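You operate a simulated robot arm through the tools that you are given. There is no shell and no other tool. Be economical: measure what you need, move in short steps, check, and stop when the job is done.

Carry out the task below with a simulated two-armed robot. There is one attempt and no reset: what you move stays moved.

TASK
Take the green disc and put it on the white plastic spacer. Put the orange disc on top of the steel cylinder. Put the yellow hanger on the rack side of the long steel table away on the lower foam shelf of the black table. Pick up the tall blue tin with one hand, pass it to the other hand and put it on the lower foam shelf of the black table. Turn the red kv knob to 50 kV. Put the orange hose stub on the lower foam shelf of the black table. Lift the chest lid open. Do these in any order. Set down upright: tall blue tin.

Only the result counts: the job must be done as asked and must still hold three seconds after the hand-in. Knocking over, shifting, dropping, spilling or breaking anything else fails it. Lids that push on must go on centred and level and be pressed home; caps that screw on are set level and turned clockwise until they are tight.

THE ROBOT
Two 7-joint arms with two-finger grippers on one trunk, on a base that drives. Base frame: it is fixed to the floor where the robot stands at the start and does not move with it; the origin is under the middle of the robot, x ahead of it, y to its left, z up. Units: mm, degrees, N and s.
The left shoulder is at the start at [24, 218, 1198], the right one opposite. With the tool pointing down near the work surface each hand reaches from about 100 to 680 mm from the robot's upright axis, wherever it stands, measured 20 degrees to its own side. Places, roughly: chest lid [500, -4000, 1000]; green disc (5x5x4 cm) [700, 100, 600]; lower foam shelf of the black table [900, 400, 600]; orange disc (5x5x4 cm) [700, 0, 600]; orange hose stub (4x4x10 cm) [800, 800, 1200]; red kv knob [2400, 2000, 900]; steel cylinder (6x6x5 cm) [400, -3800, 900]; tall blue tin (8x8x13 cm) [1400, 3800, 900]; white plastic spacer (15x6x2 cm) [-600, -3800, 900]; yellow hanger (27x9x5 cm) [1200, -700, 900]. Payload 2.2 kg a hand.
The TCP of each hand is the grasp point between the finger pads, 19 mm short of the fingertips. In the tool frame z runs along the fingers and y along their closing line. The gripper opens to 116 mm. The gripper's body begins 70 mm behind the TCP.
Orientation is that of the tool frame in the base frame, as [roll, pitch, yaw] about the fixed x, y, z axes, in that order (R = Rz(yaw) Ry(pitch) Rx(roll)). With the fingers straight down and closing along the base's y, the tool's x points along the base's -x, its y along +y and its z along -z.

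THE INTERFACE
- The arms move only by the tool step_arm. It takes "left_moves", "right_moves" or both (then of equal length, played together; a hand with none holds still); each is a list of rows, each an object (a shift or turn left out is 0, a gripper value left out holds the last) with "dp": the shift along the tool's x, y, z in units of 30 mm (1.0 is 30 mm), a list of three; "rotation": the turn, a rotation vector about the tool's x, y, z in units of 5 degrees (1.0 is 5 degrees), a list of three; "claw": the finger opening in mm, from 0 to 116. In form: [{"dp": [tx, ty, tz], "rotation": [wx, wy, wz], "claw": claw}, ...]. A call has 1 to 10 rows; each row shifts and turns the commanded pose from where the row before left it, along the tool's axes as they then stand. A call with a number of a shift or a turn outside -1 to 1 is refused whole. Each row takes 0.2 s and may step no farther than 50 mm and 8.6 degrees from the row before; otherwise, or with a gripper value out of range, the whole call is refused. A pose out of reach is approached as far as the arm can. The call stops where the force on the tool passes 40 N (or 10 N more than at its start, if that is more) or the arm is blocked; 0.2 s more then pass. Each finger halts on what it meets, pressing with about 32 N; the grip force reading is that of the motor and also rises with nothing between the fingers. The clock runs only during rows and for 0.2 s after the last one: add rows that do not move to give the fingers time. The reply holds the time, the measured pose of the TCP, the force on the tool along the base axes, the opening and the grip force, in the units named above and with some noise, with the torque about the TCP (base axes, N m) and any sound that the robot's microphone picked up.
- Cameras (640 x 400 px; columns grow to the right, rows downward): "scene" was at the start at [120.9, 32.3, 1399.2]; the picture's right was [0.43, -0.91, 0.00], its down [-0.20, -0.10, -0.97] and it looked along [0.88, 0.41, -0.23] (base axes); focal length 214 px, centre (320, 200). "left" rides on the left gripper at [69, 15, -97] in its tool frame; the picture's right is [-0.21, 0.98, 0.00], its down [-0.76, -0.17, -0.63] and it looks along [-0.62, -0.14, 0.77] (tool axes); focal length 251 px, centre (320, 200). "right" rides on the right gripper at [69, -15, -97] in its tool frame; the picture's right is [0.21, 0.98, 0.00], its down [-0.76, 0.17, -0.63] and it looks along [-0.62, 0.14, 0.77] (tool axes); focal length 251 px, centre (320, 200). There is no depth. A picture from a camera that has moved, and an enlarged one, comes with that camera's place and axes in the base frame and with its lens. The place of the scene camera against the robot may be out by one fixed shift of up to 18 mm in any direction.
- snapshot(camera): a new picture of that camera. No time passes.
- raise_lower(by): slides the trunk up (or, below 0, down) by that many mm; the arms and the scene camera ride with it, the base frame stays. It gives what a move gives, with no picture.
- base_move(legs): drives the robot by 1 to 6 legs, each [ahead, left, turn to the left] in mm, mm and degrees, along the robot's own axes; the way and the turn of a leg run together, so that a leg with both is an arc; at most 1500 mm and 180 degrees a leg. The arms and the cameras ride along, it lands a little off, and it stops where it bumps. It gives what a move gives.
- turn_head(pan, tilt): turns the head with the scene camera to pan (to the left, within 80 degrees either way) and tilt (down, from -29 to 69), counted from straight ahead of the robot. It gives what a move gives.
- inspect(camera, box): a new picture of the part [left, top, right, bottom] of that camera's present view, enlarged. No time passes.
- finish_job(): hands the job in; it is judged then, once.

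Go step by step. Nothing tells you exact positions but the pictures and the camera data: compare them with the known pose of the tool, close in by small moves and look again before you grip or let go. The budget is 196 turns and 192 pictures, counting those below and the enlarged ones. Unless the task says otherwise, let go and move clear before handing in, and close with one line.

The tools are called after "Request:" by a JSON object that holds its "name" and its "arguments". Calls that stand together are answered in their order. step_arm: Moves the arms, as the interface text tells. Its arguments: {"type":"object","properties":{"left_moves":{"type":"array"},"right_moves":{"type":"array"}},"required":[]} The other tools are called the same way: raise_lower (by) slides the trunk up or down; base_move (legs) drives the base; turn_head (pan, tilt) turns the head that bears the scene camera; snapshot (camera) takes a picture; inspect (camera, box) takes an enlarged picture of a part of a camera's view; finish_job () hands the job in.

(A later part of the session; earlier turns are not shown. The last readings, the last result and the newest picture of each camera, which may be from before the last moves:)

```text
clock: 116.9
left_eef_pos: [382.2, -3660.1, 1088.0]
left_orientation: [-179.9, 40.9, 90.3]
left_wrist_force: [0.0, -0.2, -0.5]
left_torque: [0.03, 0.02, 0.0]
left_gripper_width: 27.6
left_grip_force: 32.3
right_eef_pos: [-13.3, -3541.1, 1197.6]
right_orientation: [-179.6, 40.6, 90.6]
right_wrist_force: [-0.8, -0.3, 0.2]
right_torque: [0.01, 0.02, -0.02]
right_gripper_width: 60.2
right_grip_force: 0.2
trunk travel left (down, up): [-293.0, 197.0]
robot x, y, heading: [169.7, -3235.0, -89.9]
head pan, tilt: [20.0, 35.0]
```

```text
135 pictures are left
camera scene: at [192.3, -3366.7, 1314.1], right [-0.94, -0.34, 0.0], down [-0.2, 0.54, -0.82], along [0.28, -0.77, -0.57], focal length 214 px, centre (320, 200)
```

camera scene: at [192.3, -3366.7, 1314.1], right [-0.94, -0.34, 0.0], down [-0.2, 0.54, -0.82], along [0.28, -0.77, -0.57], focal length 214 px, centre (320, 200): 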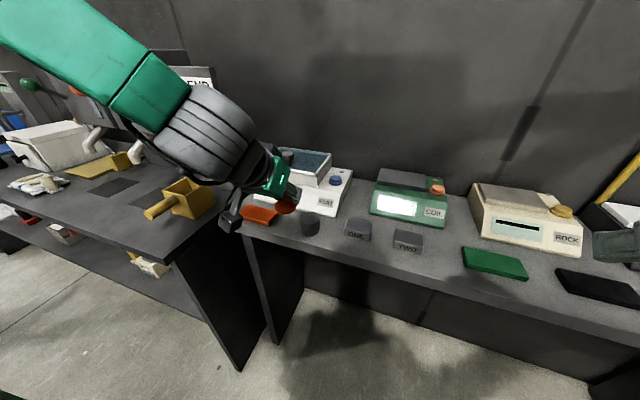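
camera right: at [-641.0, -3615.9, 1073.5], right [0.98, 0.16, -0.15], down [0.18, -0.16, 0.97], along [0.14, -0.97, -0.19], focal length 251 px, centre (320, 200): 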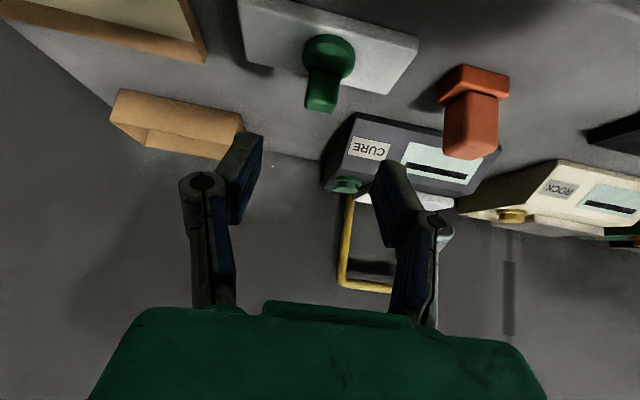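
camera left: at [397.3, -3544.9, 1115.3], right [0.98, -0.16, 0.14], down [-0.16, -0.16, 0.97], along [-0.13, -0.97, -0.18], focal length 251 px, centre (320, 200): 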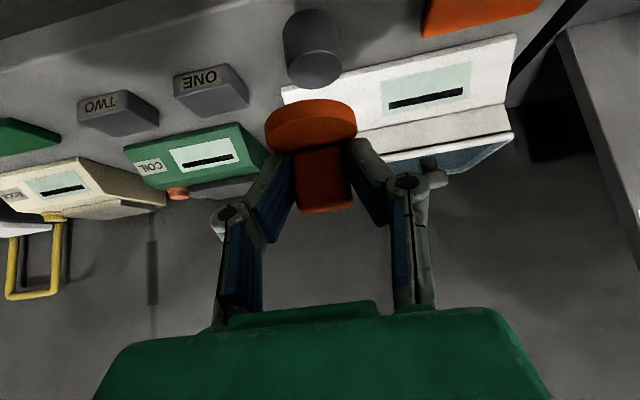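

I get closer for a better triangulation of the cylinder top.

Request:
{"name": "step_arm", "arguments": {"left_moves": [{"dp": [0, 0, 0.8]}, {"dp": [0, 0, 0.8]}, {"dp": [0, 0, 0.5]}, {}]}}

Request:
{"name": "snapshot", "arguments": {"camera": "left"}}

Request:
{"name": "inspect", "arguments": {"camera": "scene", "box": [220, 160, 380, 260]}}

```text
clock: 117.9
left_eef_pos: [381.1, -3702.5, 1041.9]
left_orientation: [-180.0, 40.9, 90.2]
left_wrist_force: [0.5, 0.3, 0.2]
left_torque: [0.01, 0.0, 0.04]
left_gripper_width: 27.7
left_grip_force: 31.7
right_eef_pos: [-15.2, -3540.3, 1197.2]
right_orientation: [-179.6, 40.7, 90.7]
right_wrist_force: [0.2, -0.1, -0.3]
right_torque: [0.02, 0.0, 0.0]
right_gripper_width: 60.1
right_grip_force: 0.0
trunk travel left (down, up): [-293.0, 197.0]
robot x, y, heading: [169.3, -3233.9, -89.9]
head pan, tilt: [20.0, 35.0]
```

```text
134 pictures are left
camera left: at [396.2, -3586.1, 1069.1], right [0.98, -0.16, 0.14], down [-0.17, -0.16, 0.97], along [-0.13, -0.97, -0.18], focal length 251 px, centre (320, 200)
```

left: 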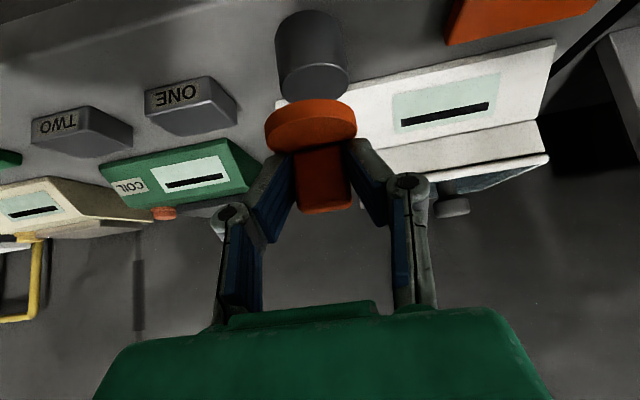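

```text
4.00 times, centred on (300, 210) of scene
camera zoom: at [192.0, -3367.2, 1314.0], right [-0.94, -0.34, 0.0], down [-0.2, 0.54, -0.82], along [0.28, -0.77, -0.57], focal length 858 px, centre (400, 160)
```

zoom: 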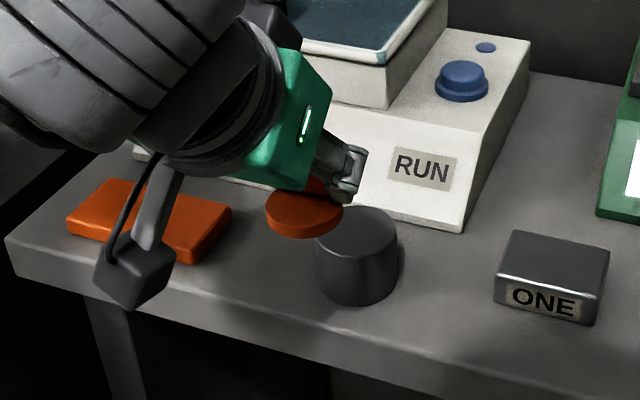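

Cylinder top ≈(381,-3768,936). I move the disc above it, leaving ~15 mm, and look.

Request:
{"name": "step_arm", "arguments": {"left_moves": [{"dp": [-0.35, 0, 0.5]}, {"dp": [-0.18, 0, 0.81]}, {"dp": [0, 0, 0.81]}, {}]}}

Request:
{"name": "snapshot", "arguments": {"camera": "left"}}

Request:
{"name": "inspect", "arguments": {"camera": "scene", "box": [260, 180, 340, 230]}}

```text
clock: 118.9
left_eef_pos: [381.5, -3756.5, 1004.8]
left_orientation: [180.0, 40.9, 90.2]
left_wrist_force: [0.4, -1.1, -0.4]
left_torque: [-0.01, -0.01, 0.01]
left_gripper_width: 28.1
left_grip_force: 31.6
right_eef_pos: [-15.1, -3539.1, 1198.4]
right_orientation: [-179.5, 40.7, 90.6]
right_wrist_force: [-0.1, 0.1, -0.9]
right_torque: [0.01, 0.0, 0.01]
right_gripper_width: 60.0
right_grip_force: 0.0
trunk travel left (down, up): [-293.0, 197.0]
robot x, y, heading: [167.0, -3233.3, -89.4]
head pan, tilt: [20.0, 35.0]
```

```text
132 pictures are left
camera left: at [396.2, -3639.7, 1031.8], right [0.98, -0.16, 0.14], down [-0.17, -0.16, 0.97], along [-0.13, -0.97, -0.18], focal length 251 px, centre (320, 200)
```

left: 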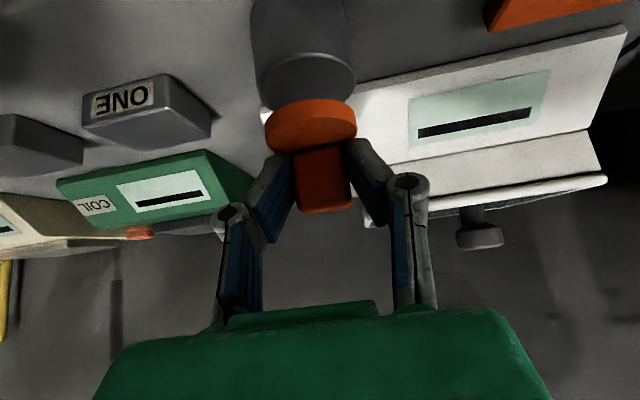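

```text
8.00 times, centred on (300, 205) of scene
camera zoom: at [191.6, -3367.4, 1314.0], right [-0.94, -0.34, 0.0], down [-0.2, 0.54, -0.82], along [0.28, -0.77, -0.57], focal length 1716 px, centre (480, 160)
```

zoom: 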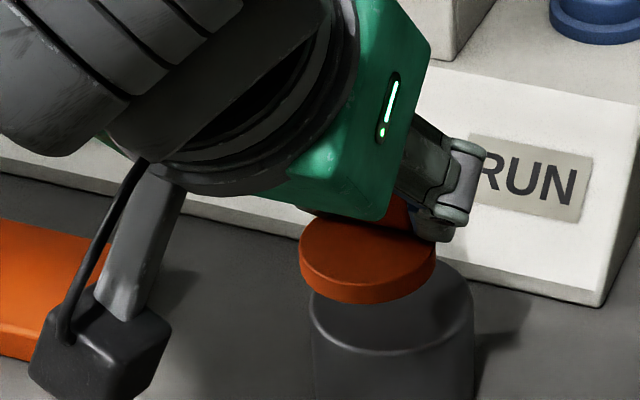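

The disc is ~10 mm short of centre. I move over and down to contact.

Request:
{"name": "step_arm", "arguments": {"left_moves": [{"dp": [-0.25, 0, 0.22]}, {"dp": [0.2, 0, 0.24]}, {"dp": [0.2, 0, 0.24]}, {}]}}

Request:
{"name": "snapshot", "arguments": {"camera": "left"}}

Request:
{"name": "inspect", "arguments": {"camera": "scene", "box": [260, 180, 340, 230]}}

```text
clock: 119.9
left_eef_pos: [382.1, -3764.8, 984.9]
left_orientation: [-180.0, 40.8, 90.2]
left_wrist_force: [-0.1, 0.6, -0.6]
left_torque: [-0.01, -0.03, 0.02]
left_gripper_width: 27.4
left_grip_force: 32.3
right_eef_pos: [-15.9, -3539.7, 1197.7]
right_orientation: [-179.4, 40.6, 90.7]
right_wrist_force: [-0.1, 0.6, 0.1]
right_torque: [-0.02, -0.02, -0.01]
right_gripper_width: 59.9
right_grip_force: 0.1
trunk travel left (down, up): [-293.0, 197.0]
robot x, y, heading: [168.7, -3234.6, -90.0]
head pan, tilt: [20.0, 35.0]
```

```text
130 pictures are left
camera left: at [396.6, -3649.0, 1012.4], right [0.98, -0.16, 0.14], down [-0.17, -0.16, 0.97], along [-0.13, -0.97, -0.18], focal length 251 px, centre (320, 200)
```

left: 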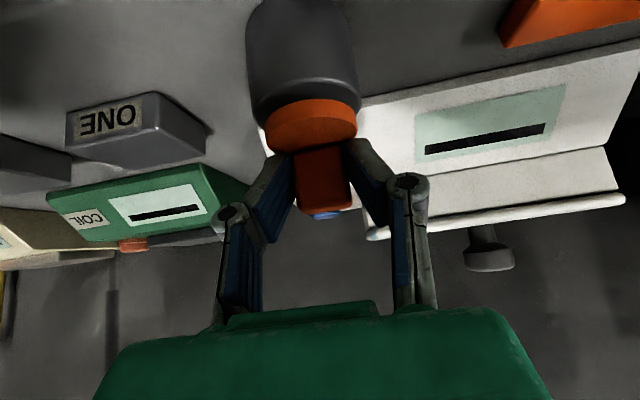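

```text
8.00 times, centred on (300, 205) of scene
camera zoom: at [191.7, -3367.8, 1314.0], right [-0.94, -0.34, 0.0], down [-0.2, 0.54, -0.82], along [0.28, -0.77, -0.58], focal length 1716 px, centre (480, 160)
```

zoom: 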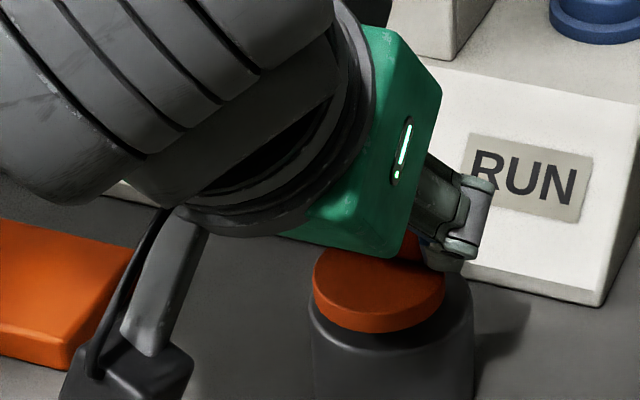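

Slightly high still, and cylinder is ~4 mm to the right. I correct and lower to contact.

Request:
{"name": "step_arm", "arguments": {"left_moves": [{"dp": [0.12, -0.13, 0.14]}, {"dp": [0.12, 0, 0.14]}, {"dp": [0.06, 0, 0.07]}, {}]}}

Request:
{"name": "inspect", "arguments": {"camera": "left", "box": [210, 20, 410, 145]}}

Request:
{"name": "inspect", "arguments": {"camera": "scene", "box": [260, 180, 340, 230]}}

```text
clock: 120.9
left_eef_pos: [378.3, -3765.4, 975.0]
left_orientation: [179.9, 41.5, 90.2]
left_wrist_force: [3.7, -3.9, 39.3]
left_torque: [0.09, -0.08, 0.0]
left_gripper_width: 27.6
left_grip_force: 31.3
right_eef_pos: [-17.5, -3536.7, 1198.6]
right_orientation: [-179.6, 40.8, 90.5]
right_wrist_force: [0.7, -0.8, 0.5]
right_torque: [0.0, -0.02, -0.01]
right_gripper_width: 60.0
right_grip_force: 0.1
trunk travel left (down, up): [-293.0, 197.0]
robot x, y, heading: [168.0, -3234.1, -89.5]
head pan, tilt: [20.0, 35.0]
```

```text
3.20 times, centred on (310, 82) of left
camera zoom: at [392.4, -3649.6, 1001.3], right [0.98, -0.16, 0.14], down [-0.17, -0.15, 0.97], along [-0.13, -0.98, -0.17], focal length 805 px, centre (352, 576)
```

zoom: 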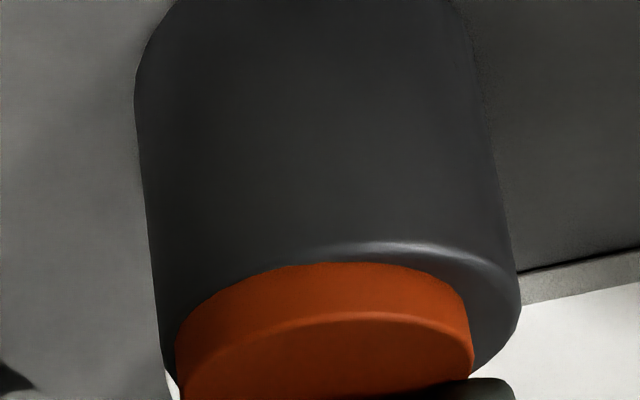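

```text
8.00 times, centred on (300, 205) of scene
camera zoom: at [190.5, -3363.0, 1315.0], right [-0.94, -0.34, 0.0], down [-0.2, 0.54, -0.82], along [0.28, -0.77, -0.57], focal length 1716 px, centre (480, 160)
```

zoom: 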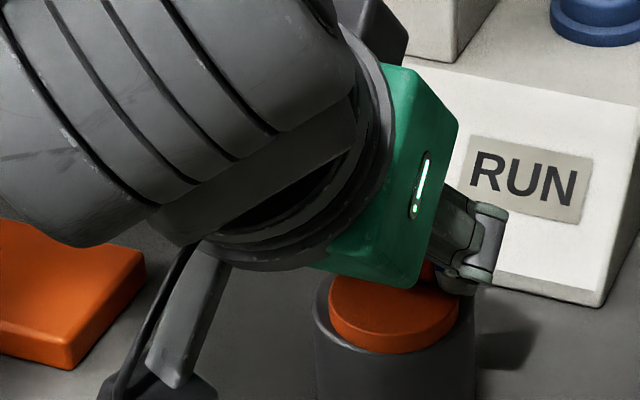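

The disc is seated well on the cylinder top. I relax the pressure, open and back off.

Request:
{"name": "step_arm", "arguments": {"left_moves": [{"dp": [-0.06, 0.05, -0.07]}, {"claw": 36}, {"claw": 60}, {}, {}, {"dp": [0, 0, -0.5]}, {"dp": [0, 0, -1]}, {"dp": [0, 0, -1]}, {"dp": [0, 0, -1]}]}}

Request:
{"name": "inspect", "arguments": {"camera": "scene", "box": [260, 160, 380, 235]}}

Request:
{"name": "snapshot", "arguments": {"camera": "left"}}

```text
clock: 122.9
left_eef_pos: [379.4, -3694.6, 1053.9]
left_orientation: [180.0, 41.0, 90.1]
left_wrist_force: [-0.2, -0.7, 0.5]
left_torque: [0.01, 0.01, 0.01]
left_gripper_width: 60.1
left_grip_force: 0.1
right_eef_pos: [-16.3, -3538.4, 1198.9]
right_orientation: [-179.6, 40.8, 90.6]
right_wrist_force: [-0.5, 0.1, 0.1]
right_torque: [-0.01, -0.01, 0.01]
right_gripper_width: 60.0
right_grip_force: 0.0
trunk travel left (down, up): [-293.0, 197.0]
robot x, y, heading: [167.0, -3232.8, -89.7]
head pan, tilt: [20.0, 35.0]
```

```text
5.33 times, centred on (320, 198) of scene
camera zoom: at [190.1, -3365.0, 1314.3], right [-0.94, -0.34, 0.0], down [-0.2, 0.54, -0.82], along [0.28, -0.77, -0.57], focal length 1144 px, centre (320, 213)
```

zoom: 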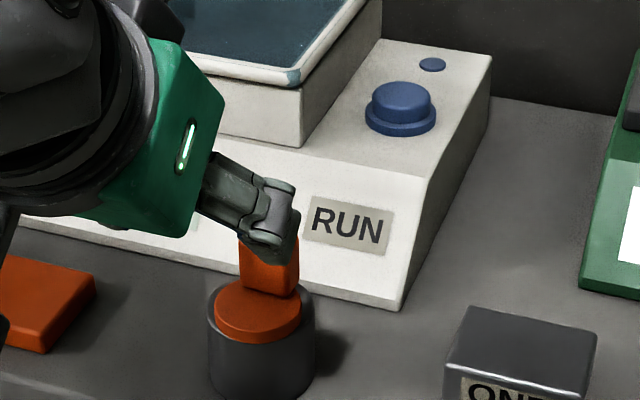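

```text
125 pictures are left
camera left: at [393.5, -3578.8, 1081.7], right [0.98, -0.16, 0.14], down [-0.17, -0.16, 0.97], along [-0.13, -0.97, -0.18], focal length 251 px, centre (320, 200)
```

left: 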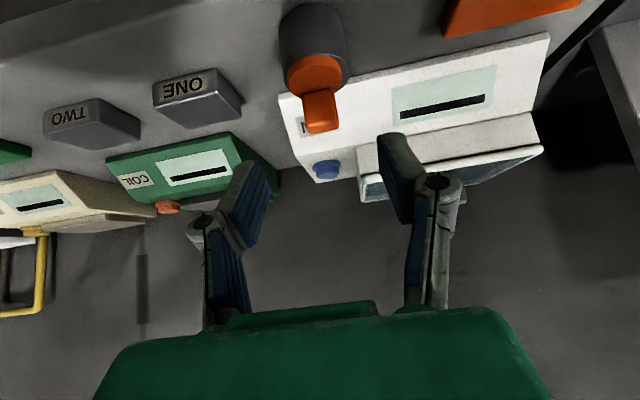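

Orange disc is on the cylinder. Next is the chest lid (knob ≈(501,-3918,1035), hinge at the back). I check how much room my base has to come closer.

Request:
{"name": "turn_head", "arguments": {"pan": 0, "tilt": 69}}

Request:
{"name": "snapshot", "arguments": {"camera": "scene"}}

Request:
{"name": "turn_head", "arguments": {"pan": 45, "tilt": 45}}

Request:
{"name": "snapshot", "arguments": {"camera": "scene"}}

```text
clock: 123.9
left_eef_pos: [380.3, -3696.7, 1053.8]
left_orientation: [-180.0, 40.9, 90.2]
left_wrist_force: [-0.3, 1.2, -0.6]
left_torque: [-0.01, 0.02, 0.0]
left_gripper_width: 59.9
left_grip_force: 0.0
right_eef_pos: [-15.8, -3539.2, 1198.9]
right_orientation: [-179.5, 40.7, 90.6]
right_wrist_force: [0.8, 0.6, -0.3]
right_torque: [-0.01, 0.01, -0.03]
right_gripper_width: 60.2
right_grip_force: 0.1
trunk travel left (down, up): [-293.0, 197.0]
robot x, y, heading: [165.0, -3232.2, -90.0]
head pan, tilt: [0.0, 68.8]
```

```text
124 pictures are left
camera scene: at [160.9, -3340.3, 1270.4], right [-1.0, 0.0, 0.0], down [0.0, 0.93, -0.36], along [0.0, -0.36, -0.93], focal length 214 px, centre (320, 200)
```

scene: 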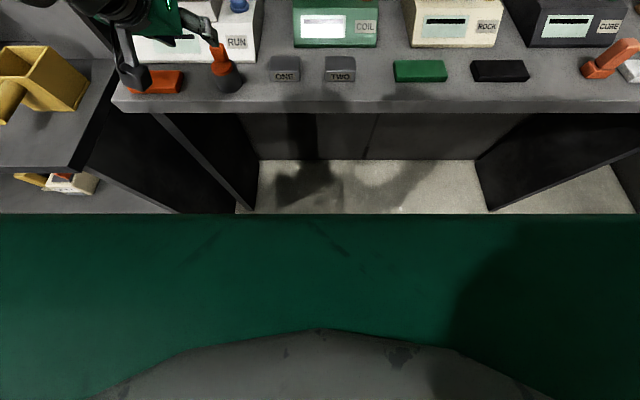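

```text
clock: 125.0
left_eef_pos: [379.8, -3697.1, 1053.1]
left_orientation: [180.0, 40.8, 90.2]
left_wrist_force: [-0.4, -0.4, -0.5]
left_torque: [-0.01, -0.02, 0.01]
left_gripper_width: 59.9
left_grip_force: 0.2
right_eef_pos: [-15.1, -3540.2, 1197.9]
right_orientation: [-179.5, 40.6, 90.7]
right_wrist_force: [-0.7, 0.1, -0.4]
right_torque: [0.05, -0.03, 0.03]
right_gripper_width: 59.6
right_grip_force: 0.0
trunk travel left (down, up): [-293.0, 197.0]
robot x, y, heading: [164.5, -3235.4, -89.9]
head pan, tilt: [45.0, 45.0]
```

```text
123 pictures are left
camera scene: at [218.5, -3342.0, 1299.2], right [-0.71, -0.71, 0.0], down [-0.5, 0.5, -0.71], along [0.5, -0.5, -0.71], focal length 214 px, centre (320, 200)
```

scene: 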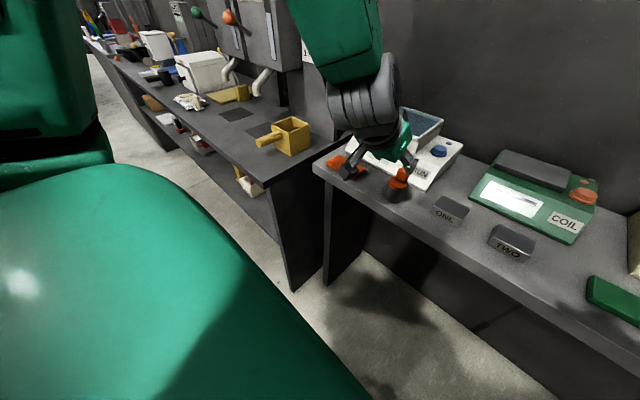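

There is room under this bench. I raise the left hand and turn its tool vertical, then creep forward in small drives.

Request:
{"name": "step_arm", "arguments": {"left_moves": [{"dp": [-0.81, 0, -0.95]}, {"dp": [-0.81, 0, -0.95]}, {"dp": [-0.81, 0, -0.95]}, {"dp": [-0.81, 0, -0.95]}]}}

Request:
{"name": "step_arm", "arguments": {"left_moves": [{"rotation": [0, 1, 0]}, {"rotation": [0, 1, 0]}, {"rotation": [0, 1, 0]}, {"rotation": [0, 1, 0]}, {"rotation": [0, 1, 0]}, {"rotation": [0, 1, 0]}, {"rotation": [0, 1, 0]}, {"rotation": [0, 1, 0]}]}}

Request:
{"name": "base_move", "arguments": {"legs": [[100, 0, 0]]}}

Request:
{"name": "base_move", "arguments": {"legs": [[80, 0, 0]]}}

Request:
{"name": "turn_head", "arguments": {"pan": 30, "tilt": 35}}

Request:
{"name": "snapshot", "arguments": {"camera": "scene"}}

Request:
{"name": "snapshot", "arguments": {"camera": "left"}}

```text
clock: 126.0
left_eef_pos: [381.8, -3697.0, 1202.1]
left_orientation: [-179.9, 40.7, 90.3]
left_wrist_force: [0.6, -0.3, -0.4]
left_torque: [0.0, 0.0, -0.02]
left_gripper_width: 60.1
left_grip_force: 0.1
left hand out of reach, approached as far as the arm can: row 1
right_eef_pos: [-13.6, -3539.6, 1197.2]
right_orientation: [-179.4, 40.7, 90.7]
right_wrist_force: [0.0, -1.2, -0.7]
right_torque: [0.02, -0.01, 0.04]
right_gripper_width: 59.9
right_grip_force: 0.0
trunk travel left (down, up): [-293.0, 197.0]
robot x, y, heading: [165.0, -3232.0, -89.6]
head pan, tilt: [45.0, 45.0]
```

```text
clock: 127.8
left_eef_pos: [380.9, -3696.1, 1201.9]
left_orientation: [-179.9, 0.7, 90.1]
left_wrist_force: [0.2, -1.0, -0.9]
left_torque: [-0.01, -0.01, -0.01]
left_gripper_width: 60.2
left_grip_force: 0.0
right_eef_pos: [-13.6, -3541.3, 1198.4]
right_orientation: [-179.4, 40.6, 90.6]
right_wrist_force: [-0.6, -1.0, -0.1]
right_torque: [-0.03, -0.02, 0.01]
right_gripper_width: 60.2
right_grip_force: 0.0
trunk travel left (down, up): [-293.0, 197.0]
robot x, y, heading: [166.9, -3231.2, -90.0]
head pan, tilt: [45.0, 45.0]
```

```text
clock: 128.9
left_eef_pos: [377.1, -3795.8, 1202.5]
left_orientation: [180.0, 0.8, 90.1]
left_wrist_force: [-0.4, -0.6, -0.4]
left_torque: [0.05, -0.03, 0.02]
left_gripper_width: 59.9
left_grip_force: 0.1
right_eef_pos: [-17.0, -3639.3, 1197.5]
right_orientation: [-179.6, 40.6, 90.4]
right_wrist_force: [-0.4, 0.5, 0.2]
right_torque: [0.02, -0.02, -0.01]
right_gripper_width: 59.8
right_grip_force: 0.1
trunk travel left (down, up): [-293.0, 197.0]
robot x, y, heading: [168.1, -3331.8, -89.8]
head pan, tilt: [45.0, 45.0]
```

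```text
clock: 130.0
left_eef_pos: [377.9, -3874.6, 1202.2]
left_orientation: [-179.9, 0.8, 90.1]
left_wrist_force: [-0.5, -0.1, 0.1]
left_torque: [0.05, -0.01, 0.02]
left_gripper_width: 60.0
left_grip_force: 0.1
right_eef_pos: [-16.6, -3718.2, 1197.3]
right_orientation: [-179.5, 40.6, 90.3]
right_wrist_force: [-0.1, -1.2, 0.1]
right_torque: [0.06, -0.01, 0.01]
right_gripper_width: 60.0
right_grip_force: 0.2
trunk travel left (down, up): [-293.0, 197.0]
robot x, y, heading: [168.7, -3414.3, -89.9]
head pan, tilt: [45.0, 45.0]
```

```text
clock: 130.8
left_eef_pos: [378.8, -3874.5, 1202.6]
left_orientation: [-180.0, 0.8, 89.9]
left_wrist_force: [-0.3, -0.6, 0.0]
left_torque: [-0.02, 0.03, -0.03]
left_gripper_width: 59.7
left_grip_force: 0.1
right_eef_pos: [-17.0, -3717.2, 1197.0]
right_orientation: [-179.5, 40.7, 90.3]
right_wrist_force: [-1.2, 0.1, -0.8]
right_torque: [0.0, 0.02, -0.01]
right_gripper_width: 60.0
right_grip_force: 0.0
trunk travel left (down, up): [-293.0, 197.0]
robot x, y, heading: [167.9, -3412.3, -90.1]
head pan, tilt: [30.0, 35.0]
```

```text
122 pictures are left
camera scene: at [204.8, -3541.4, 1313.8], right [-0.87, -0.5, 0.0], down [-0.29, 0.5, -0.82], along [0.41, -0.71, -0.58], focal length 214 px, centre (320, 200)
```

scene: 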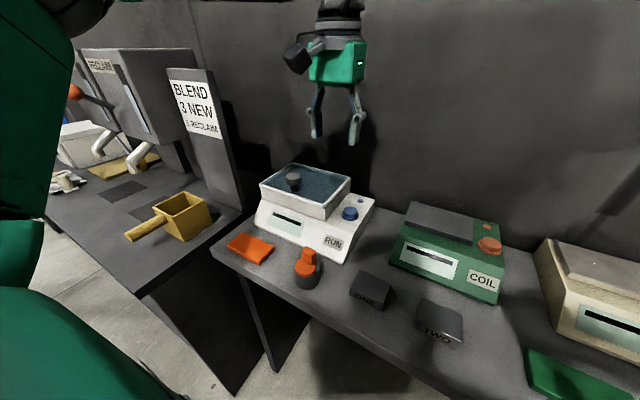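

```text
121 pictures are left
camera left: at [393.4, -3803.3, 1297.5], right [0.98, -0.21, 0.0], down [-0.17, -0.75, 0.64], along [-0.14, -0.63, -0.77], focal length 251 px, centre (320, 200)
```

left: 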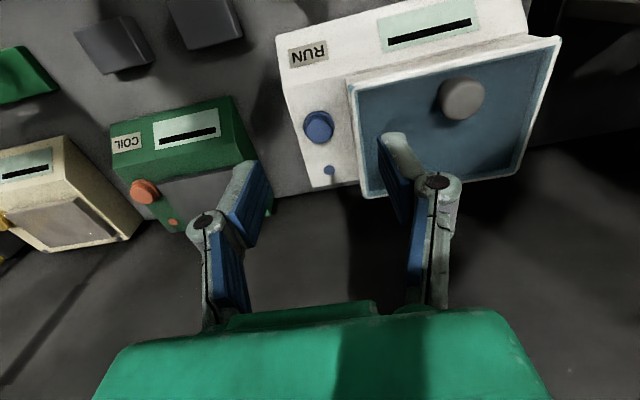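

Knob cap ≈(520,-3923), top z≈1022. I move the left hand above it.

Request:
{"name": "step_arm", "arguments": {"left_moves": [{"dp": [-0.33, 0.94, 0], "claw": 95}, {"dp": [-0.33, 0.94, 0]}, {"dp": [-0.33, 0.94, 0]}, {"dp": [-0.33, 0.94, 0]}, {"dp": [-0.33, 0.94, 0]}, {"dp": [0, 0, 0.9]}, {"dp": [0, 0, 0.9]}, {"dp": [0, 0, 0.9]}, {}]}}

Request:
{"name": "snapshot", "arguments": {"camera": "left"}}

Request:
{"name": "inspect", "arguments": {"camera": "scene", "box": [220, 100, 400, 212]}}

```text
clock: 132.8
left_eef_pos: [523.3, -3924.2, 1122.2]
left_orientation: [-179.9, 0.8, 90.0]
left_wrist_force: [0.7, -0.4, 0.1]
left_torque: [0.02, -0.04, 0.01]
left_gripper_width: 94.9
left_grip_force: 0.0
right_eef_pos: [-14.2, -3715.8, 1198.4]
right_orientation: [-179.4, 40.7, 90.4]
right_wrist_force: [-1.0, 0.0, 0.7]
right_torque: [-0.02, 0.01, -0.01]
right_gripper_width: 59.9
right_grip_force: 0.1
trunk travel left (down, up): [-293.0, 197.0]
robot x, y, heading: [166.3, -3412.1, -89.9]
head pan, tilt: [30.0, 35.0]
```

```text
120 pictures are left
camera left: at [537.0, -3854.4, 1217.6], right [0.98, -0.21, 0.0], down [-0.16, -0.75, 0.64], along [-0.14, -0.63, -0.76], focal length 251 px, centre (320, 200)
```

left: 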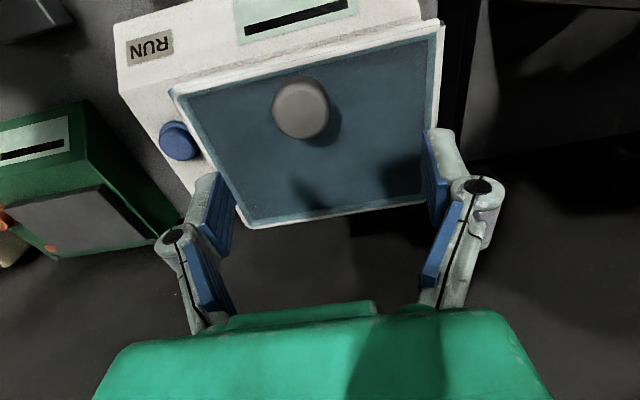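

```text
3.56 times, centred on (310, 156) of scene
camera zoom: at [206.8, -3540.6, 1313.9], right [-0.87, -0.5, 0.0], down [-0.29, 0.5, -0.82], along [0.41, -0.71, -0.58], focal length 763 px, centre (356, 356)
```

zoom: 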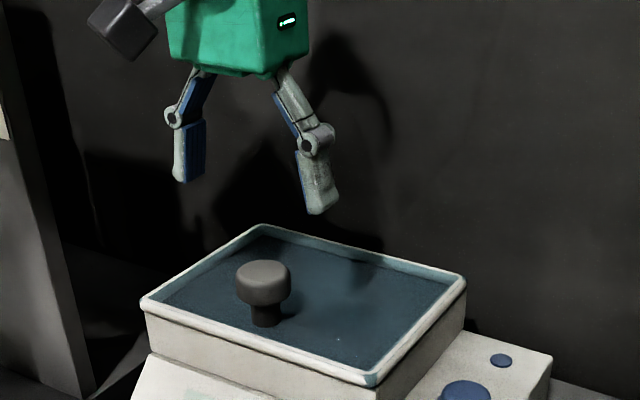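

Knob cap triangulated at (510,-3912,1046), 38 mm wide. I align and descend around it.

Request:
{"name": "step_arm", "arguments": {"left_moves": [{"dp": [0.4, -0.43, 0], "claw": 76}, {}, {"dp": [0, 0, 0.9]}, {"dp": [0, 0, 0.9]}, {}]}}

Request:
{"name": "snapshot", "arguments": {"camera": "left"}}

Request:
{"name": "inspect", "arguments": {"camera": "scene", "box": [220, 100, 400, 212]}}

```text
clock: 134.0
left_eef_pos: [509.5, -3913.1, 1068.9]
left_orientation: [-179.8, 0.9, 90.1]
left_wrist_force: [-0.6, -0.2, 0.0]
left_torque: [-0.02, -0.02, 0.03]
left_gripper_width: 75.7
left_grip_force: 0.0
right_eef_pos: [-15.1, -3716.9, 1198.8]
right_orientation: [-179.5, 40.6, 90.3]
right_wrist_force: [0.0, 0.1, -0.4]
right_torque: [0.0, 0.01, -0.01]
right_gripper_width: 60.0
right_grip_force: 0.2
trunk travel left (down, up): [-293.0, 197.0]
robot x, y, heading: [168.7, -3411.5, -90.1]
head pan, tilt: [30.0, 35.0]
```

```text
118 pictures are left
camera left: at [523.6, -3842.7, 1164.0], right [0.98, -0.21, 0.0], down [-0.16, -0.75, 0.64], along [-0.14, -0.63, -0.76], focal length 251 px, centre (320, 200)
```

left: 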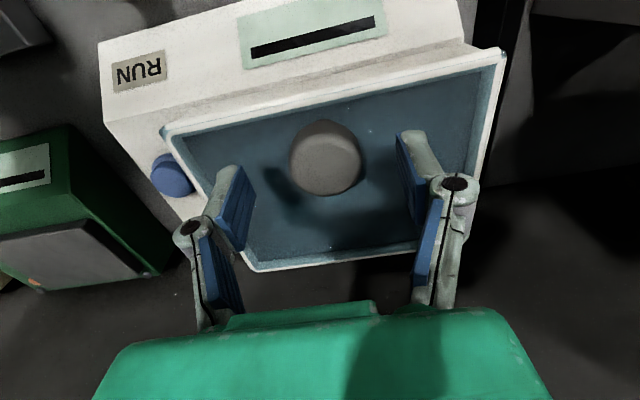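

```text
3.56 times, centred on (310, 156) of scene
camera zoom: at [206.8, -3540.6, 1313.9], right [-0.87, -0.5, 0.0], down [-0.29, 0.5, -0.82], along [0.41, -0.71, -0.58], focal length 763 px, centre (356, 356)
```

zoom: 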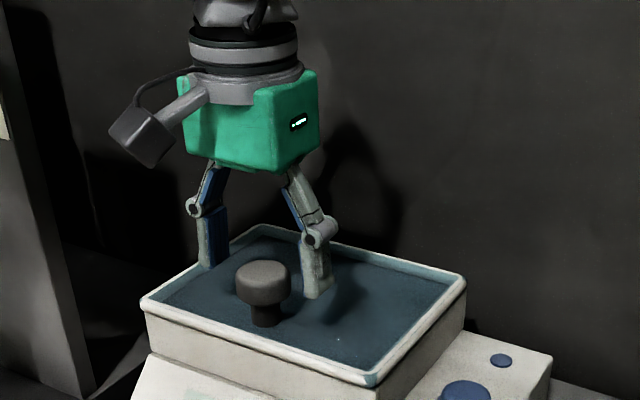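

Request:
{"name": "step_arm", "arguments": {"left_moves": [{"dp": [0, 0, 0.6]}, {"dp": [0, 0, 0.4]}, {}]}}

Request:
{"name": "snapshot", "arguments": {"camera": "left"}}

Request:
{"name": "inspect", "arguments": {"camera": "scene", "box": [220, 100, 400, 212]}}

```text
clock: 134.8
left_eef_pos: [507.2, -3914.2, 1037.4]
left_orientation: [-179.9, 0.9, 90.0]
left_wrist_force: [0.4, 0.7, -0.8]
left_torque: [0.01, -0.05, -0.01]
left_gripper_width: 75.9
left_grip_force: 0.0
right_eef_pos: [-14.7, -3716.4, 1198.2]
right_orientation: [-179.4, 40.7, 90.4]
right_wrist_force: [-0.3, 0.3, 0.2]
right_torque: [-0.02, -0.02, 0.0]
right_gripper_width: 59.8
right_grip_force: 0.1
trunk travel left (down, up): [-293.0, 197.0]
robot x, y, heading: [168.2, -3411.5, -90.3]
head pan, tilt: [30.0, 35.0]
```

```text
116 pictures are left
camera left: at [522.7, -3843.7, 1132.7], right [0.98, -0.21, 0.0], down [-0.16, -0.75, 0.64], along [-0.14, -0.63, -0.76], focal length 251 px, centre (320, 200)
```

left: 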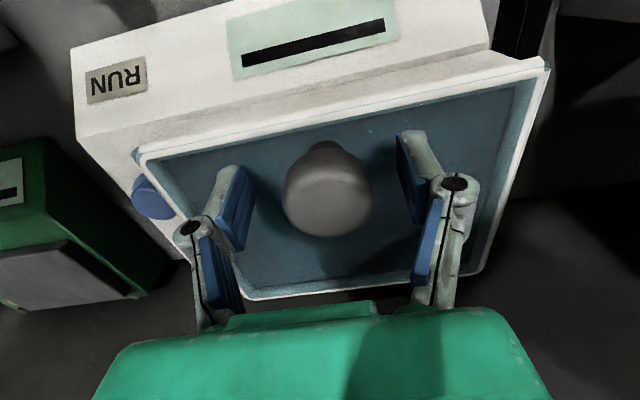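

```text
3.56 times, centred on (310, 156) of scene
camera zoom: at [206.7, -3540.8, 1313.9], right [-0.87, -0.5, 0.0], down [-0.29, 0.5, -0.82], along [0.41, -0.71, -0.58], focal length 763 px, centre (356, 356)
```

zoom: 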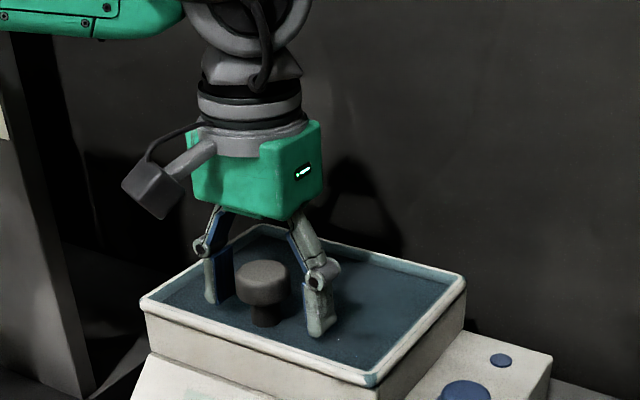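

Fingers straddle the cap. I close and start lifting along the hinge arc.

Request:
{"name": "step_arm", "arguments": {"left_moves": [{"dp": [0, 0.1, 0], "claw": 50}, {"claw": 20}, {}, {}]}}

Request:
{"name": "step_arm", "arguments": {"left_moves": [{"dp": [-0.25, 0, -0.75]}, {"dp": [-0.38, 0, -0.7]}, {"dp": [-0.49, 0, -0.62]}, {}]}}

Request:
{"name": "inspect", "arguments": {"camera": "scene", "box": [220, 80, 400, 192]}}

```text
clock: 135.8
left_eef_pos: [511.3, -3914.1, 1036.8]
left_orientation: [-179.8, 1.0, 90.0]
left_wrist_force: [1.7, -0.2, -0.7]
left_torque: [-0.02, -0.1, 0.07]
left_gripper_width: 38.3
left_grip_force: 45.2
right_eef_pos: [-15.3, -3716.8, 1198.7]
right_orientation: [-179.3, 40.7, 90.4]
right_wrist_force: [-0.2, 0.4, 0.3]
right_torque: [0.02, 0.02, -0.01]
right_gripper_width: 60.3
right_grip_force: 0.3
trunk travel left (down, up): [-293.0, 197.0]
robot x, y, heading: [168.8, -3412.0, -90.3]
head pan, tilt: [30.0, 35.0]
```

```text
clock: 136.8
left_eef_pos: [511.0, -3942.8, 1102.5]
left_orientation: [-180.0, 0.9, 90.1]
left_wrist_force: [0.5, 21.8, 2.5]
left_torque: [1.45, -0.03, 0.0]
left_gripper_width: 38.3
left_grip_force: 45.5
right_eef_pos: [-14.1, -3714.5, 1198.9]
right_orientation: [-179.4, 40.8, 90.4]
right_wrist_force: [0.1, 0.6, 0.3]
right_torque: [-0.01, 0.01, 0.02]
right_gripper_width: 59.8
right_grip_force: 0.0
trunk travel left (down, up): [-293.0, 197.0]
robot x, y, heading: [169.9, -3411.5, -90.1]
head pan, tilt: [30.0, 35.0]
```

```text
3.56 times, centred on (310, 136) of scene
camera zoom: at [206.4, -3535.9, 1314.4], right [-0.87, -0.5, 0.0], down [-0.29, 0.5, -0.82], along [0.41, -0.71, -0.57], focal length 763 px, centre (356, 428)
```

zoom: 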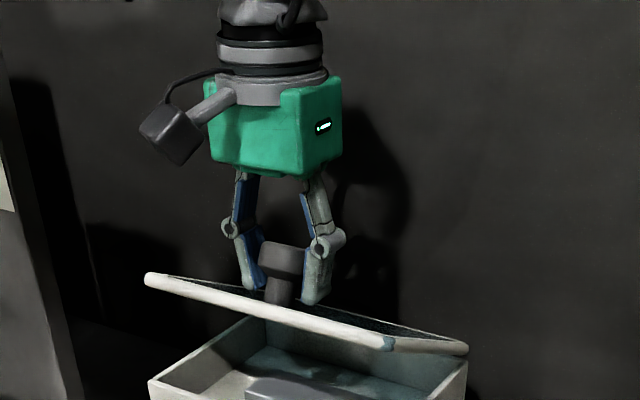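

The lid is rising (~27°). I continue along the arc with slightly less push-back and a little tool rotation.

Request:
{"name": "step_arm", "arguments": {"left_moves": [{"dp": [-0.45, 0, -0.6], "rotation": [0, 0.6, 0]}, {"dp": [-0.5, 0, -0.5], "rotation": [0, 0.6, 0]}, {}]}}

Request:
{"name": "inspect", "arguments": {"camera": "scene", "box": [220, 80, 400, 192]}}

```text
clock: 137.6
left_eef_pos: [511.3, -3976.9, 1134.4]
left_orientation: [-179.9, -5.1, 90.1]
left_wrist_force: [-4.0, 5.3, -6.8]
left_torque: [0.93, -0.11, 0.3]
left_gripper_width: 38.4
left_grip_force: 44.7
right_eef_pos: [-15.3, -3717.3, 1197.9]
right_orientation: [-179.6, 40.7, 90.4]
right_wrist_force: [0.4, 0.9, -0.2]
right_torque: [0.03, -0.03, 0.02]
right_gripper_width: 60.2
right_grip_force: 0.1
trunk travel left (down, up): [-293.0, 197.0]
robot x, y, heading: [168.4, -3414.6, -90.0]
head pan, tilt: [30.0, 35.0]
```

```text
3.56 times, centred on (310, 136) of scene
camera zoom: at [205.7, -3541.7, 1313.8], right [-0.87, -0.5, 0.0], down [-0.29, 0.5, -0.82], along [0.41, -0.71, -0.58], focal length 763 px, centre (356, 428)
```

zoom: 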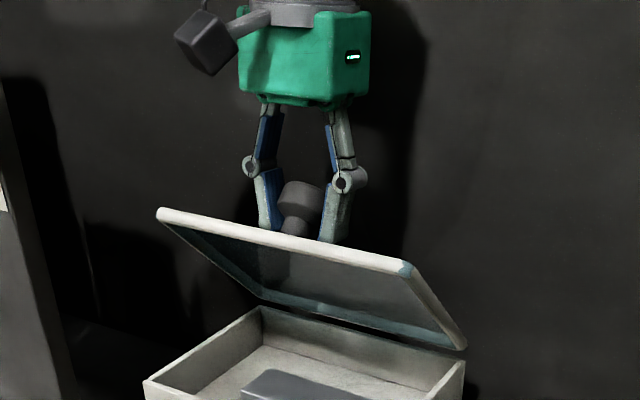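

Request:
{"name": "step_arm", "arguments": {"left_moves": [{"dp": [-0.72, 0, -0.37], "rotation": [0, 0.6, 0]}, {"dp": [-0.74, 0, -0.28], "rotation": [0, 0.6, 0]}, {}]}}

Request:
{"name": "inspect", "arguments": {"camera": "scene", "box": [220, 60, 400, 172]}}

```text
clock: 138.4
left_eef_pos: [511.8, -4020.3, 1149.3]
left_orientation: [-179.8, -11.0, 90.1]
left_wrist_force: [1.6, 0.7, 10.2]
left_torque: [-0.4, 0.06, 0.11]
left_gripper_width: 34.6
left_grip_force: 45.0
right_eef_pos: [-14.2, -3715.6, 1199.0]
right_orientation: [-179.4, 40.8, 90.4]
right_wrist_force: [0.5, 0.4, 0.7]
right_torque: [0.01, 0.0, -0.02]
right_gripper_width: 60.0
right_grip_force: 0.1
trunk travel left (down, up): [-293.0, 197.0]
robot x, y, heading: [167.4, -3411.5, -90.1]
head pan, tilt: [30.0, 35.0]
```

```text
3.56 times, centred on (310, 116) of scene
camera zoom: at [206.4, -3539.6, 1314.2], right [-0.87, -0.5, 0.0], down [-0.29, 0.5, -0.82], along [0.41, -0.71, -0.57], focal length 763 px, centre (356, 499)
```

zoom: 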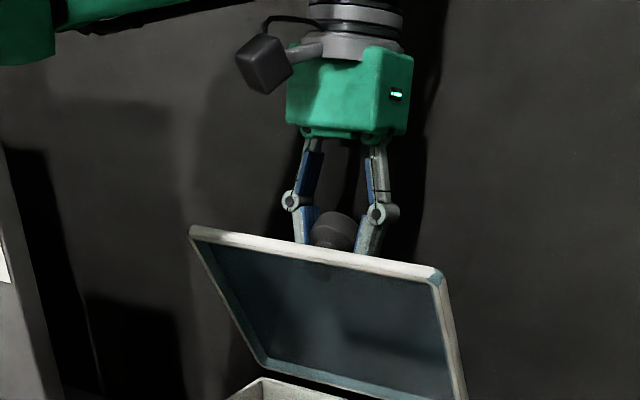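

About 70° open. I continue over, bringing the tool back to vertical so the wrist stays off the wall.

Request:
{"name": "step_arm", "arguments": {"left_moves": [{"dp": [-0.65, 0, 0.1], "rotation": [0, -0.7, 0]}, {"dp": [-0.65, 0, 0.03], "rotation": [0, -0.7, 0]}, {}]}}

Request:
{"name": "inspect", "arguments": {"camera": "scene", "box": [220, 60, 400, 172]}}

Request:
{"name": "snapshot", "arguments": {"camera": "left"}}

```text
clock: 139.2
left_eef_pos: [511.4, -4059.3, 1136.5]
left_orientation: [-179.9, -4.1, 90.1]
left_wrist_force: [2.3, 6.5, 4.3]
left_torque: [0.69, -0.01, -0.03]
left_gripper_width: 22.0
left_grip_force: 45.1
right_eef_pos: [-14.3, -3715.2, 1198.8]
right_orientation: [-179.4, 40.8, 90.5]
right_wrist_force: [-0.2, -0.5, -0.2]
right_torque: [0.01, 0.0, 0.0]
right_gripper_width: 60.1
right_grip_force: 0.0
trunk travel left (down, up): [-293.0, 197.0]
robot x, y, heading: [165.1, -3411.3, -89.8]
head pan, tilt: [30.0, 35.0]
```

```text
3.56 times, centred on (310, 116) of scene
camera zoom: at [206.6, -3539.4, 1314.0], right [-0.87, -0.5, 0.0], down [-0.29, 0.5, -0.82], along [0.41, -0.71, -0.58], focal length 763 px, centre (356, 499)
```

zoom: 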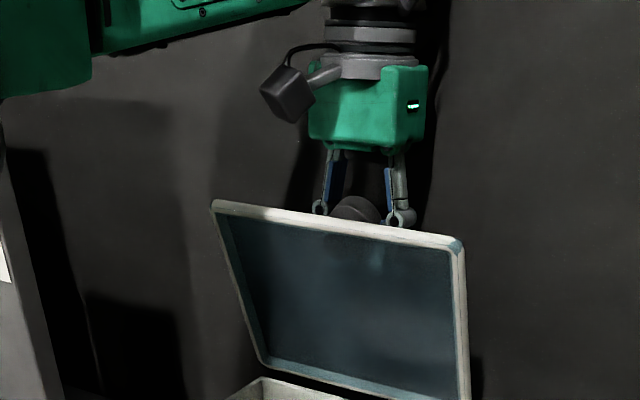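

```text
110 pictures are left
camera left: at [526.4, -3996.5, 1237.9], right [0.98, -0.21, -0.02], down [-0.17, -0.8, 0.58], along [-0.14, -0.56, -0.82], focal length 251 px, centre (320, 200)
```

left: 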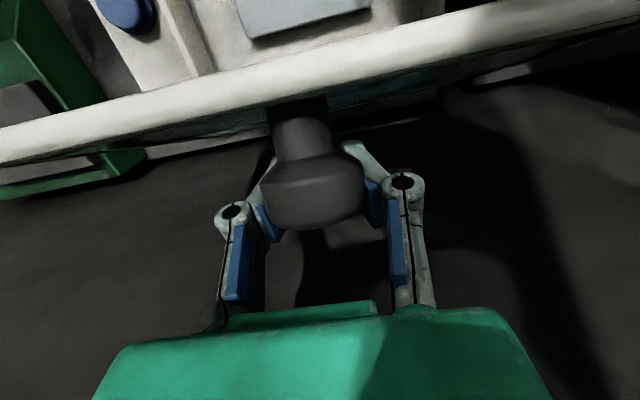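

Lid is near vertical; fingers hold the stem. I push a bit further over centre.

Request:
{"name": "step_arm", "arguments": {"left_moves": [{"dp": [-0.6, 0, 0.1], "rotation": [0, -0.5, 0]}, {"dp": [-0.5, 0, 0.12], "rotation": [0, -0.5, 0]}, {}]}}

Request:
{"name": "inspect", "arguments": {"camera": "scene", "box": [220, 60, 400, 172]}}

Request:
{"name": "snapshot", "arguments": {"camera": "left"}}

```text
clock: 139.5
left_eef_pos: [512.0, -4064.3, 1135.7]
left_orientation: [180.0, -3.2, 90.0]
left_wrist_force: [0.7, 11.8, -5.7]
left_torque: [-2.59, 0.22, 0.31]
left_gripper_width: 21.2
left_grip_force: 44.6
right_eef_pos: [-13.4, -3713.6, 1198.8]
right_orientation: [-179.5, 40.7, 90.5]
right_wrist_force: [0.4, 0.1, -0.1]
right_torque: [-0.01, 0.05, -0.02]
right_gripper_width: 59.8
right_grip_force: 0.1
trunk travel left (down, up): [-293.0, 197.0]
robot x, y, heading: [171.5, -3412.0, -89.8]
head pan, tilt: [30.0, 35.0]
stopped in row 1 (left hand): the force on the tool passed its limit at 48 N (the readings are from after the stop); the commanded pose is now the measured one
```

```text
3.56 times, centred on (310, 116) of scene
camera zoom: at [206.6, -3539.0, 1313.8], right [-0.87, -0.5, 0.0], down [-0.29, 0.5, -0.82], along [0.41, -0.71, -0.58], focal length 763 px, centre (356, 499)
```

zoom: 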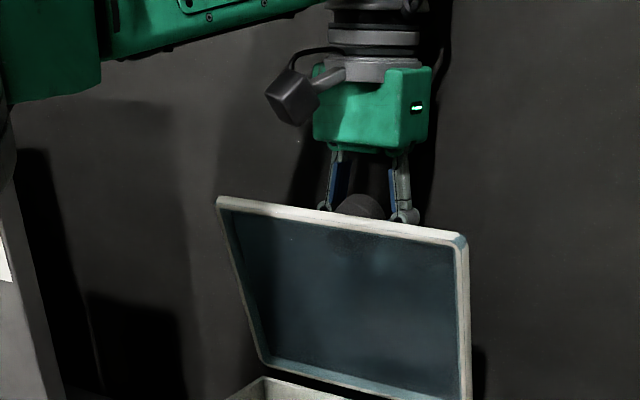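

```text
108 pictures are left
camera left: at [526.4, -4000.3, 1235.1], right [0.98, -0.21, -0.01], down [-0.16, -0.79, 0.59], along [-0.14, -0.57, -0.81], focal length 251 px, centre (320, 200)
```

left: 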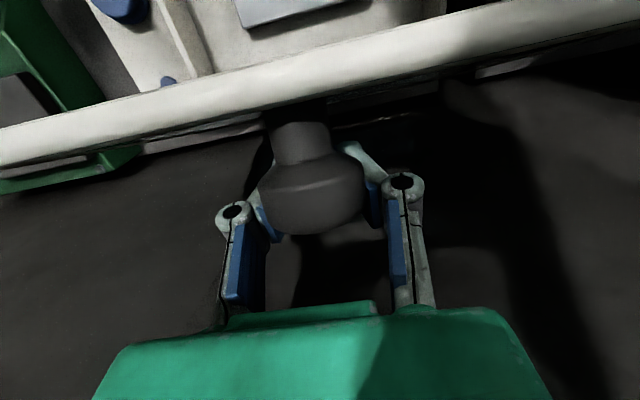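

The push met a stop. I open the fingers gently to see whether the lid stays.

Request:
{"name": "step_arm", "arguments": {"left_moves": [{"claw": 60}, {"claw": 80}, {}]}}

Request:
{"name": "inspect", "arguments": {"camera": "scene", "box": [220, 60, 400, 172]}}

Request:
{"name": "snapshot", "arguments": {"camera": "left"}}

```text
clock: 140.3
left_eef_pos: [511.2, -4064.3, 1134.7]
left_orientation: [-179.9, -3.2, 90.0]
left_wrist_force: [-1.0, 17.2, -8.5]
left_torque: [-1.48, 0.07, 0.24]
left_gripper_width: 80.2
left_grip_force: 0.0
right_eef_pos: [-14.1, -3712.8, 1199.4]
right_orientation: [-179.4, 40.9, 90.3]
right_wrist_force: [-0.5, -0.8, -0.8]
right_torque: [0.01, 0.0, 0.0]
right_gripper_width: 59.7
right_grip_force: 0.0
trunk travel left (down, up): [-293.0, 197.0]
robot x, y, heading: [168.1, -3409.7, -90.0]
head pan, tilt: [30.0, 35.0]
```

```text
3.56 times, centred on (310, 116) of scene
camera zoom: at [206.8, -3538.9, 1314.0], right [-0.87, -0.5, 0.0], down [-0.29, 0.5, -0.82], along [0.41, -0.71, -0.57], focal length 763 px, centre (356, 499)
```

zoom: 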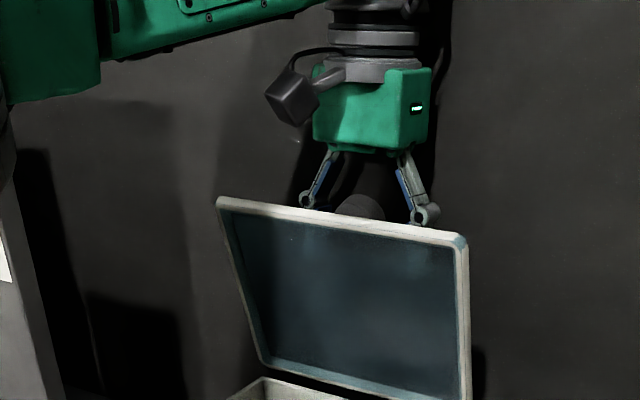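

```text
106 pictures are left
camera left: at [526.5, -4000.3, 1235.1], right [0.98, -0.21, -0.01], down [-0.17, -0.79, 0.59], along [-0.14, -0.57, -0.81], focal length 251 px, centre (320, 200)
```

left: 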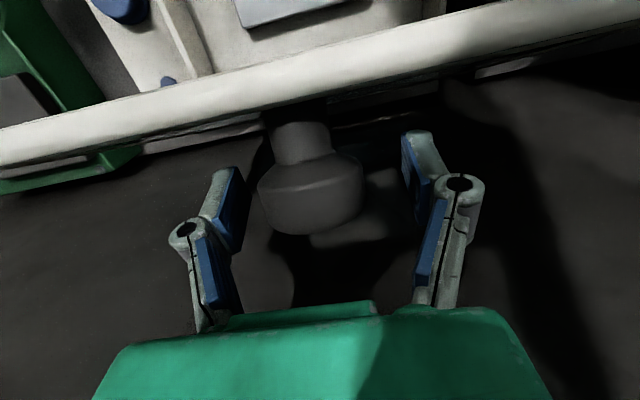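

The lid stays by itself (the resistance was the wall behind my wrist). I lift the hand straight up and away.

Request:
{"name": "step_arm", "arguments": {"left_moves": [{"dp": [0, 0, -0.5]}, {"dp": [0, 0, -1]}, {"dp": [0, 0, -1]}, {"dp": [0, 0, -1]}, {"dp": [0.9, 0, -0.5]}, {"dp": [1, 0, 0]}, {"dp": [1, 0, 0]}, {"dp": [1, 0, 0]}, {"dp": [1, 0, 0]}, {"dp": [1, 0, 0]}]}}

Request:
{"name": "snapshot", "arguments": {"camera": "scene"}}

Request:
{"name": "snapshot", "arguments": {"camera": "left"}}

```text
clock: 140.7
left_eef_pos: [511.6, -4063.2, 1139.8]
left_orientation: [180.0, -3.4, 90.0]
left_wrist_force: [1.4, 5.2, -0.1]
left_torque: [-0.37, 0.13, 0.12]
left_gripper_width: 79.8
left_grip_force: 0.2
right_eef_pos: [-14.4, -3713.9, 1199.7]
right_orientation: [-179.5, 40.8, 90.4]
right_wrist_force: [0.3, 0.8, -0.2]
right_torque: [0.0, -0.02, 0.05]
right_gripper_width: 60.2
right_grip_force: 0.1
trunk travel left (down, up): [-293.0, 197.0]
robot x, y, heading: [169.1, -3409.0, -90.0]
head pan, tilt: [30.0, 35.0]
stopped in row 1 (left hand): the force on the tool passed its limit at 44 N (the readings are from after the stop); the commanded pose is now the measured one
```

```text
105 pictures are left
camera scene: at [206.0, -3540.6, 1314.1], right [-0.87, -0.5, 0.0], down [-0.29, 0.5, -0.82], along [0.41, -0.71, -0.58], focal length 214 px, centre (320, 200)
```

scene: 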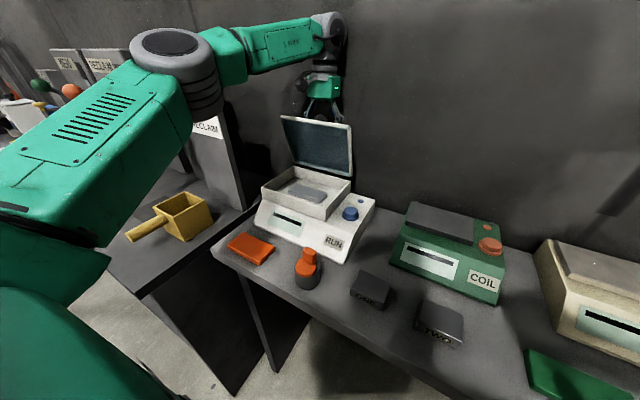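

```text
104 pictures are left
camera left: at [526.0, -4000.2, 1240.3], right [0.98, -0.21, -0.01], down [-0.17, -0.79, 0.59], along [-0.14, -0.57, -0.81], focal length 251 px, centre (320, 200)
```

left: 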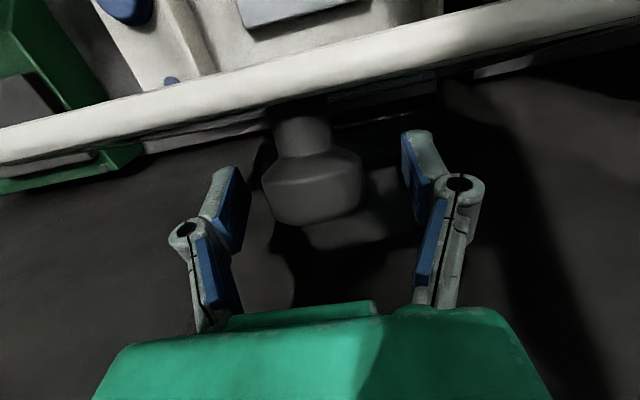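

Request:
{"name": "step_arm", "arguments": {"left_moves": [{"dp": [0.15, 0, -0.1]}, {"dp": [0.05, 0, -0.5]}, {"dp": [0, 0, -0.7]}, {"dp": [0, 0, -1]}, {"dp": [0, 0, -1]}, {}]}}

Request:
{"name": "snapshot", "arguments": {"camera": "scene"}}

```text
clock: 142.1
left_eef_pos: [508.4, -4056.4, 1234.5]
left_orientation: [180.0, -3.4, 89.9]
left_wrist_force: [0.8, 0.2, 0.7]
left_torque: [0.02, -0.01, -0.05]
left_gripper_width: 80.0
left_grip_force: 0.0
left hand out of reach, approached as far as the arm can: row 5
right_eef_pos: [-14.7, -3714.4, 1198.4]
right_orientation: [-179.4, 41.0, 90.5]
right_wrist_force: [0.2, 0.8, -0.3]
right_torque: [0.02, -0.03, 0.0]
right_gripper_width: 60.1
right_grip_force: 0.0
trunk travel left (down, up): [-293.0, 197.0]
robot x, y, heading: [165.7, -3412.4, -90.0]
head pan, tilt: [30.0, 35.0]
```

```text
103 pictures are left
camera scene: at [205.4, -3541.9, 1313.8], right [-0.87, -0.5, 0.0], down [-0.29, 0.5, -0.82], along [0.41, -0.71, -0.58], focal length 214 px, centre (320, 200)
```

scene: 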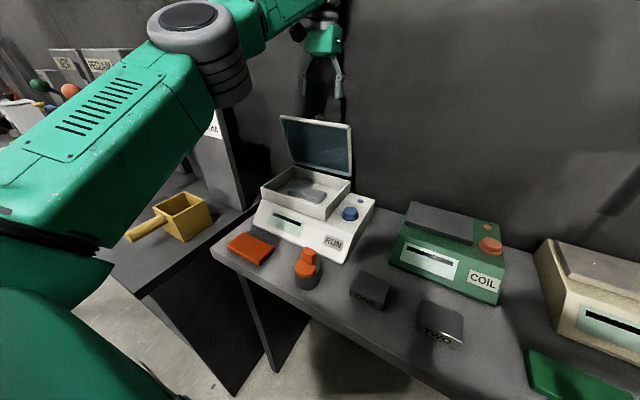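

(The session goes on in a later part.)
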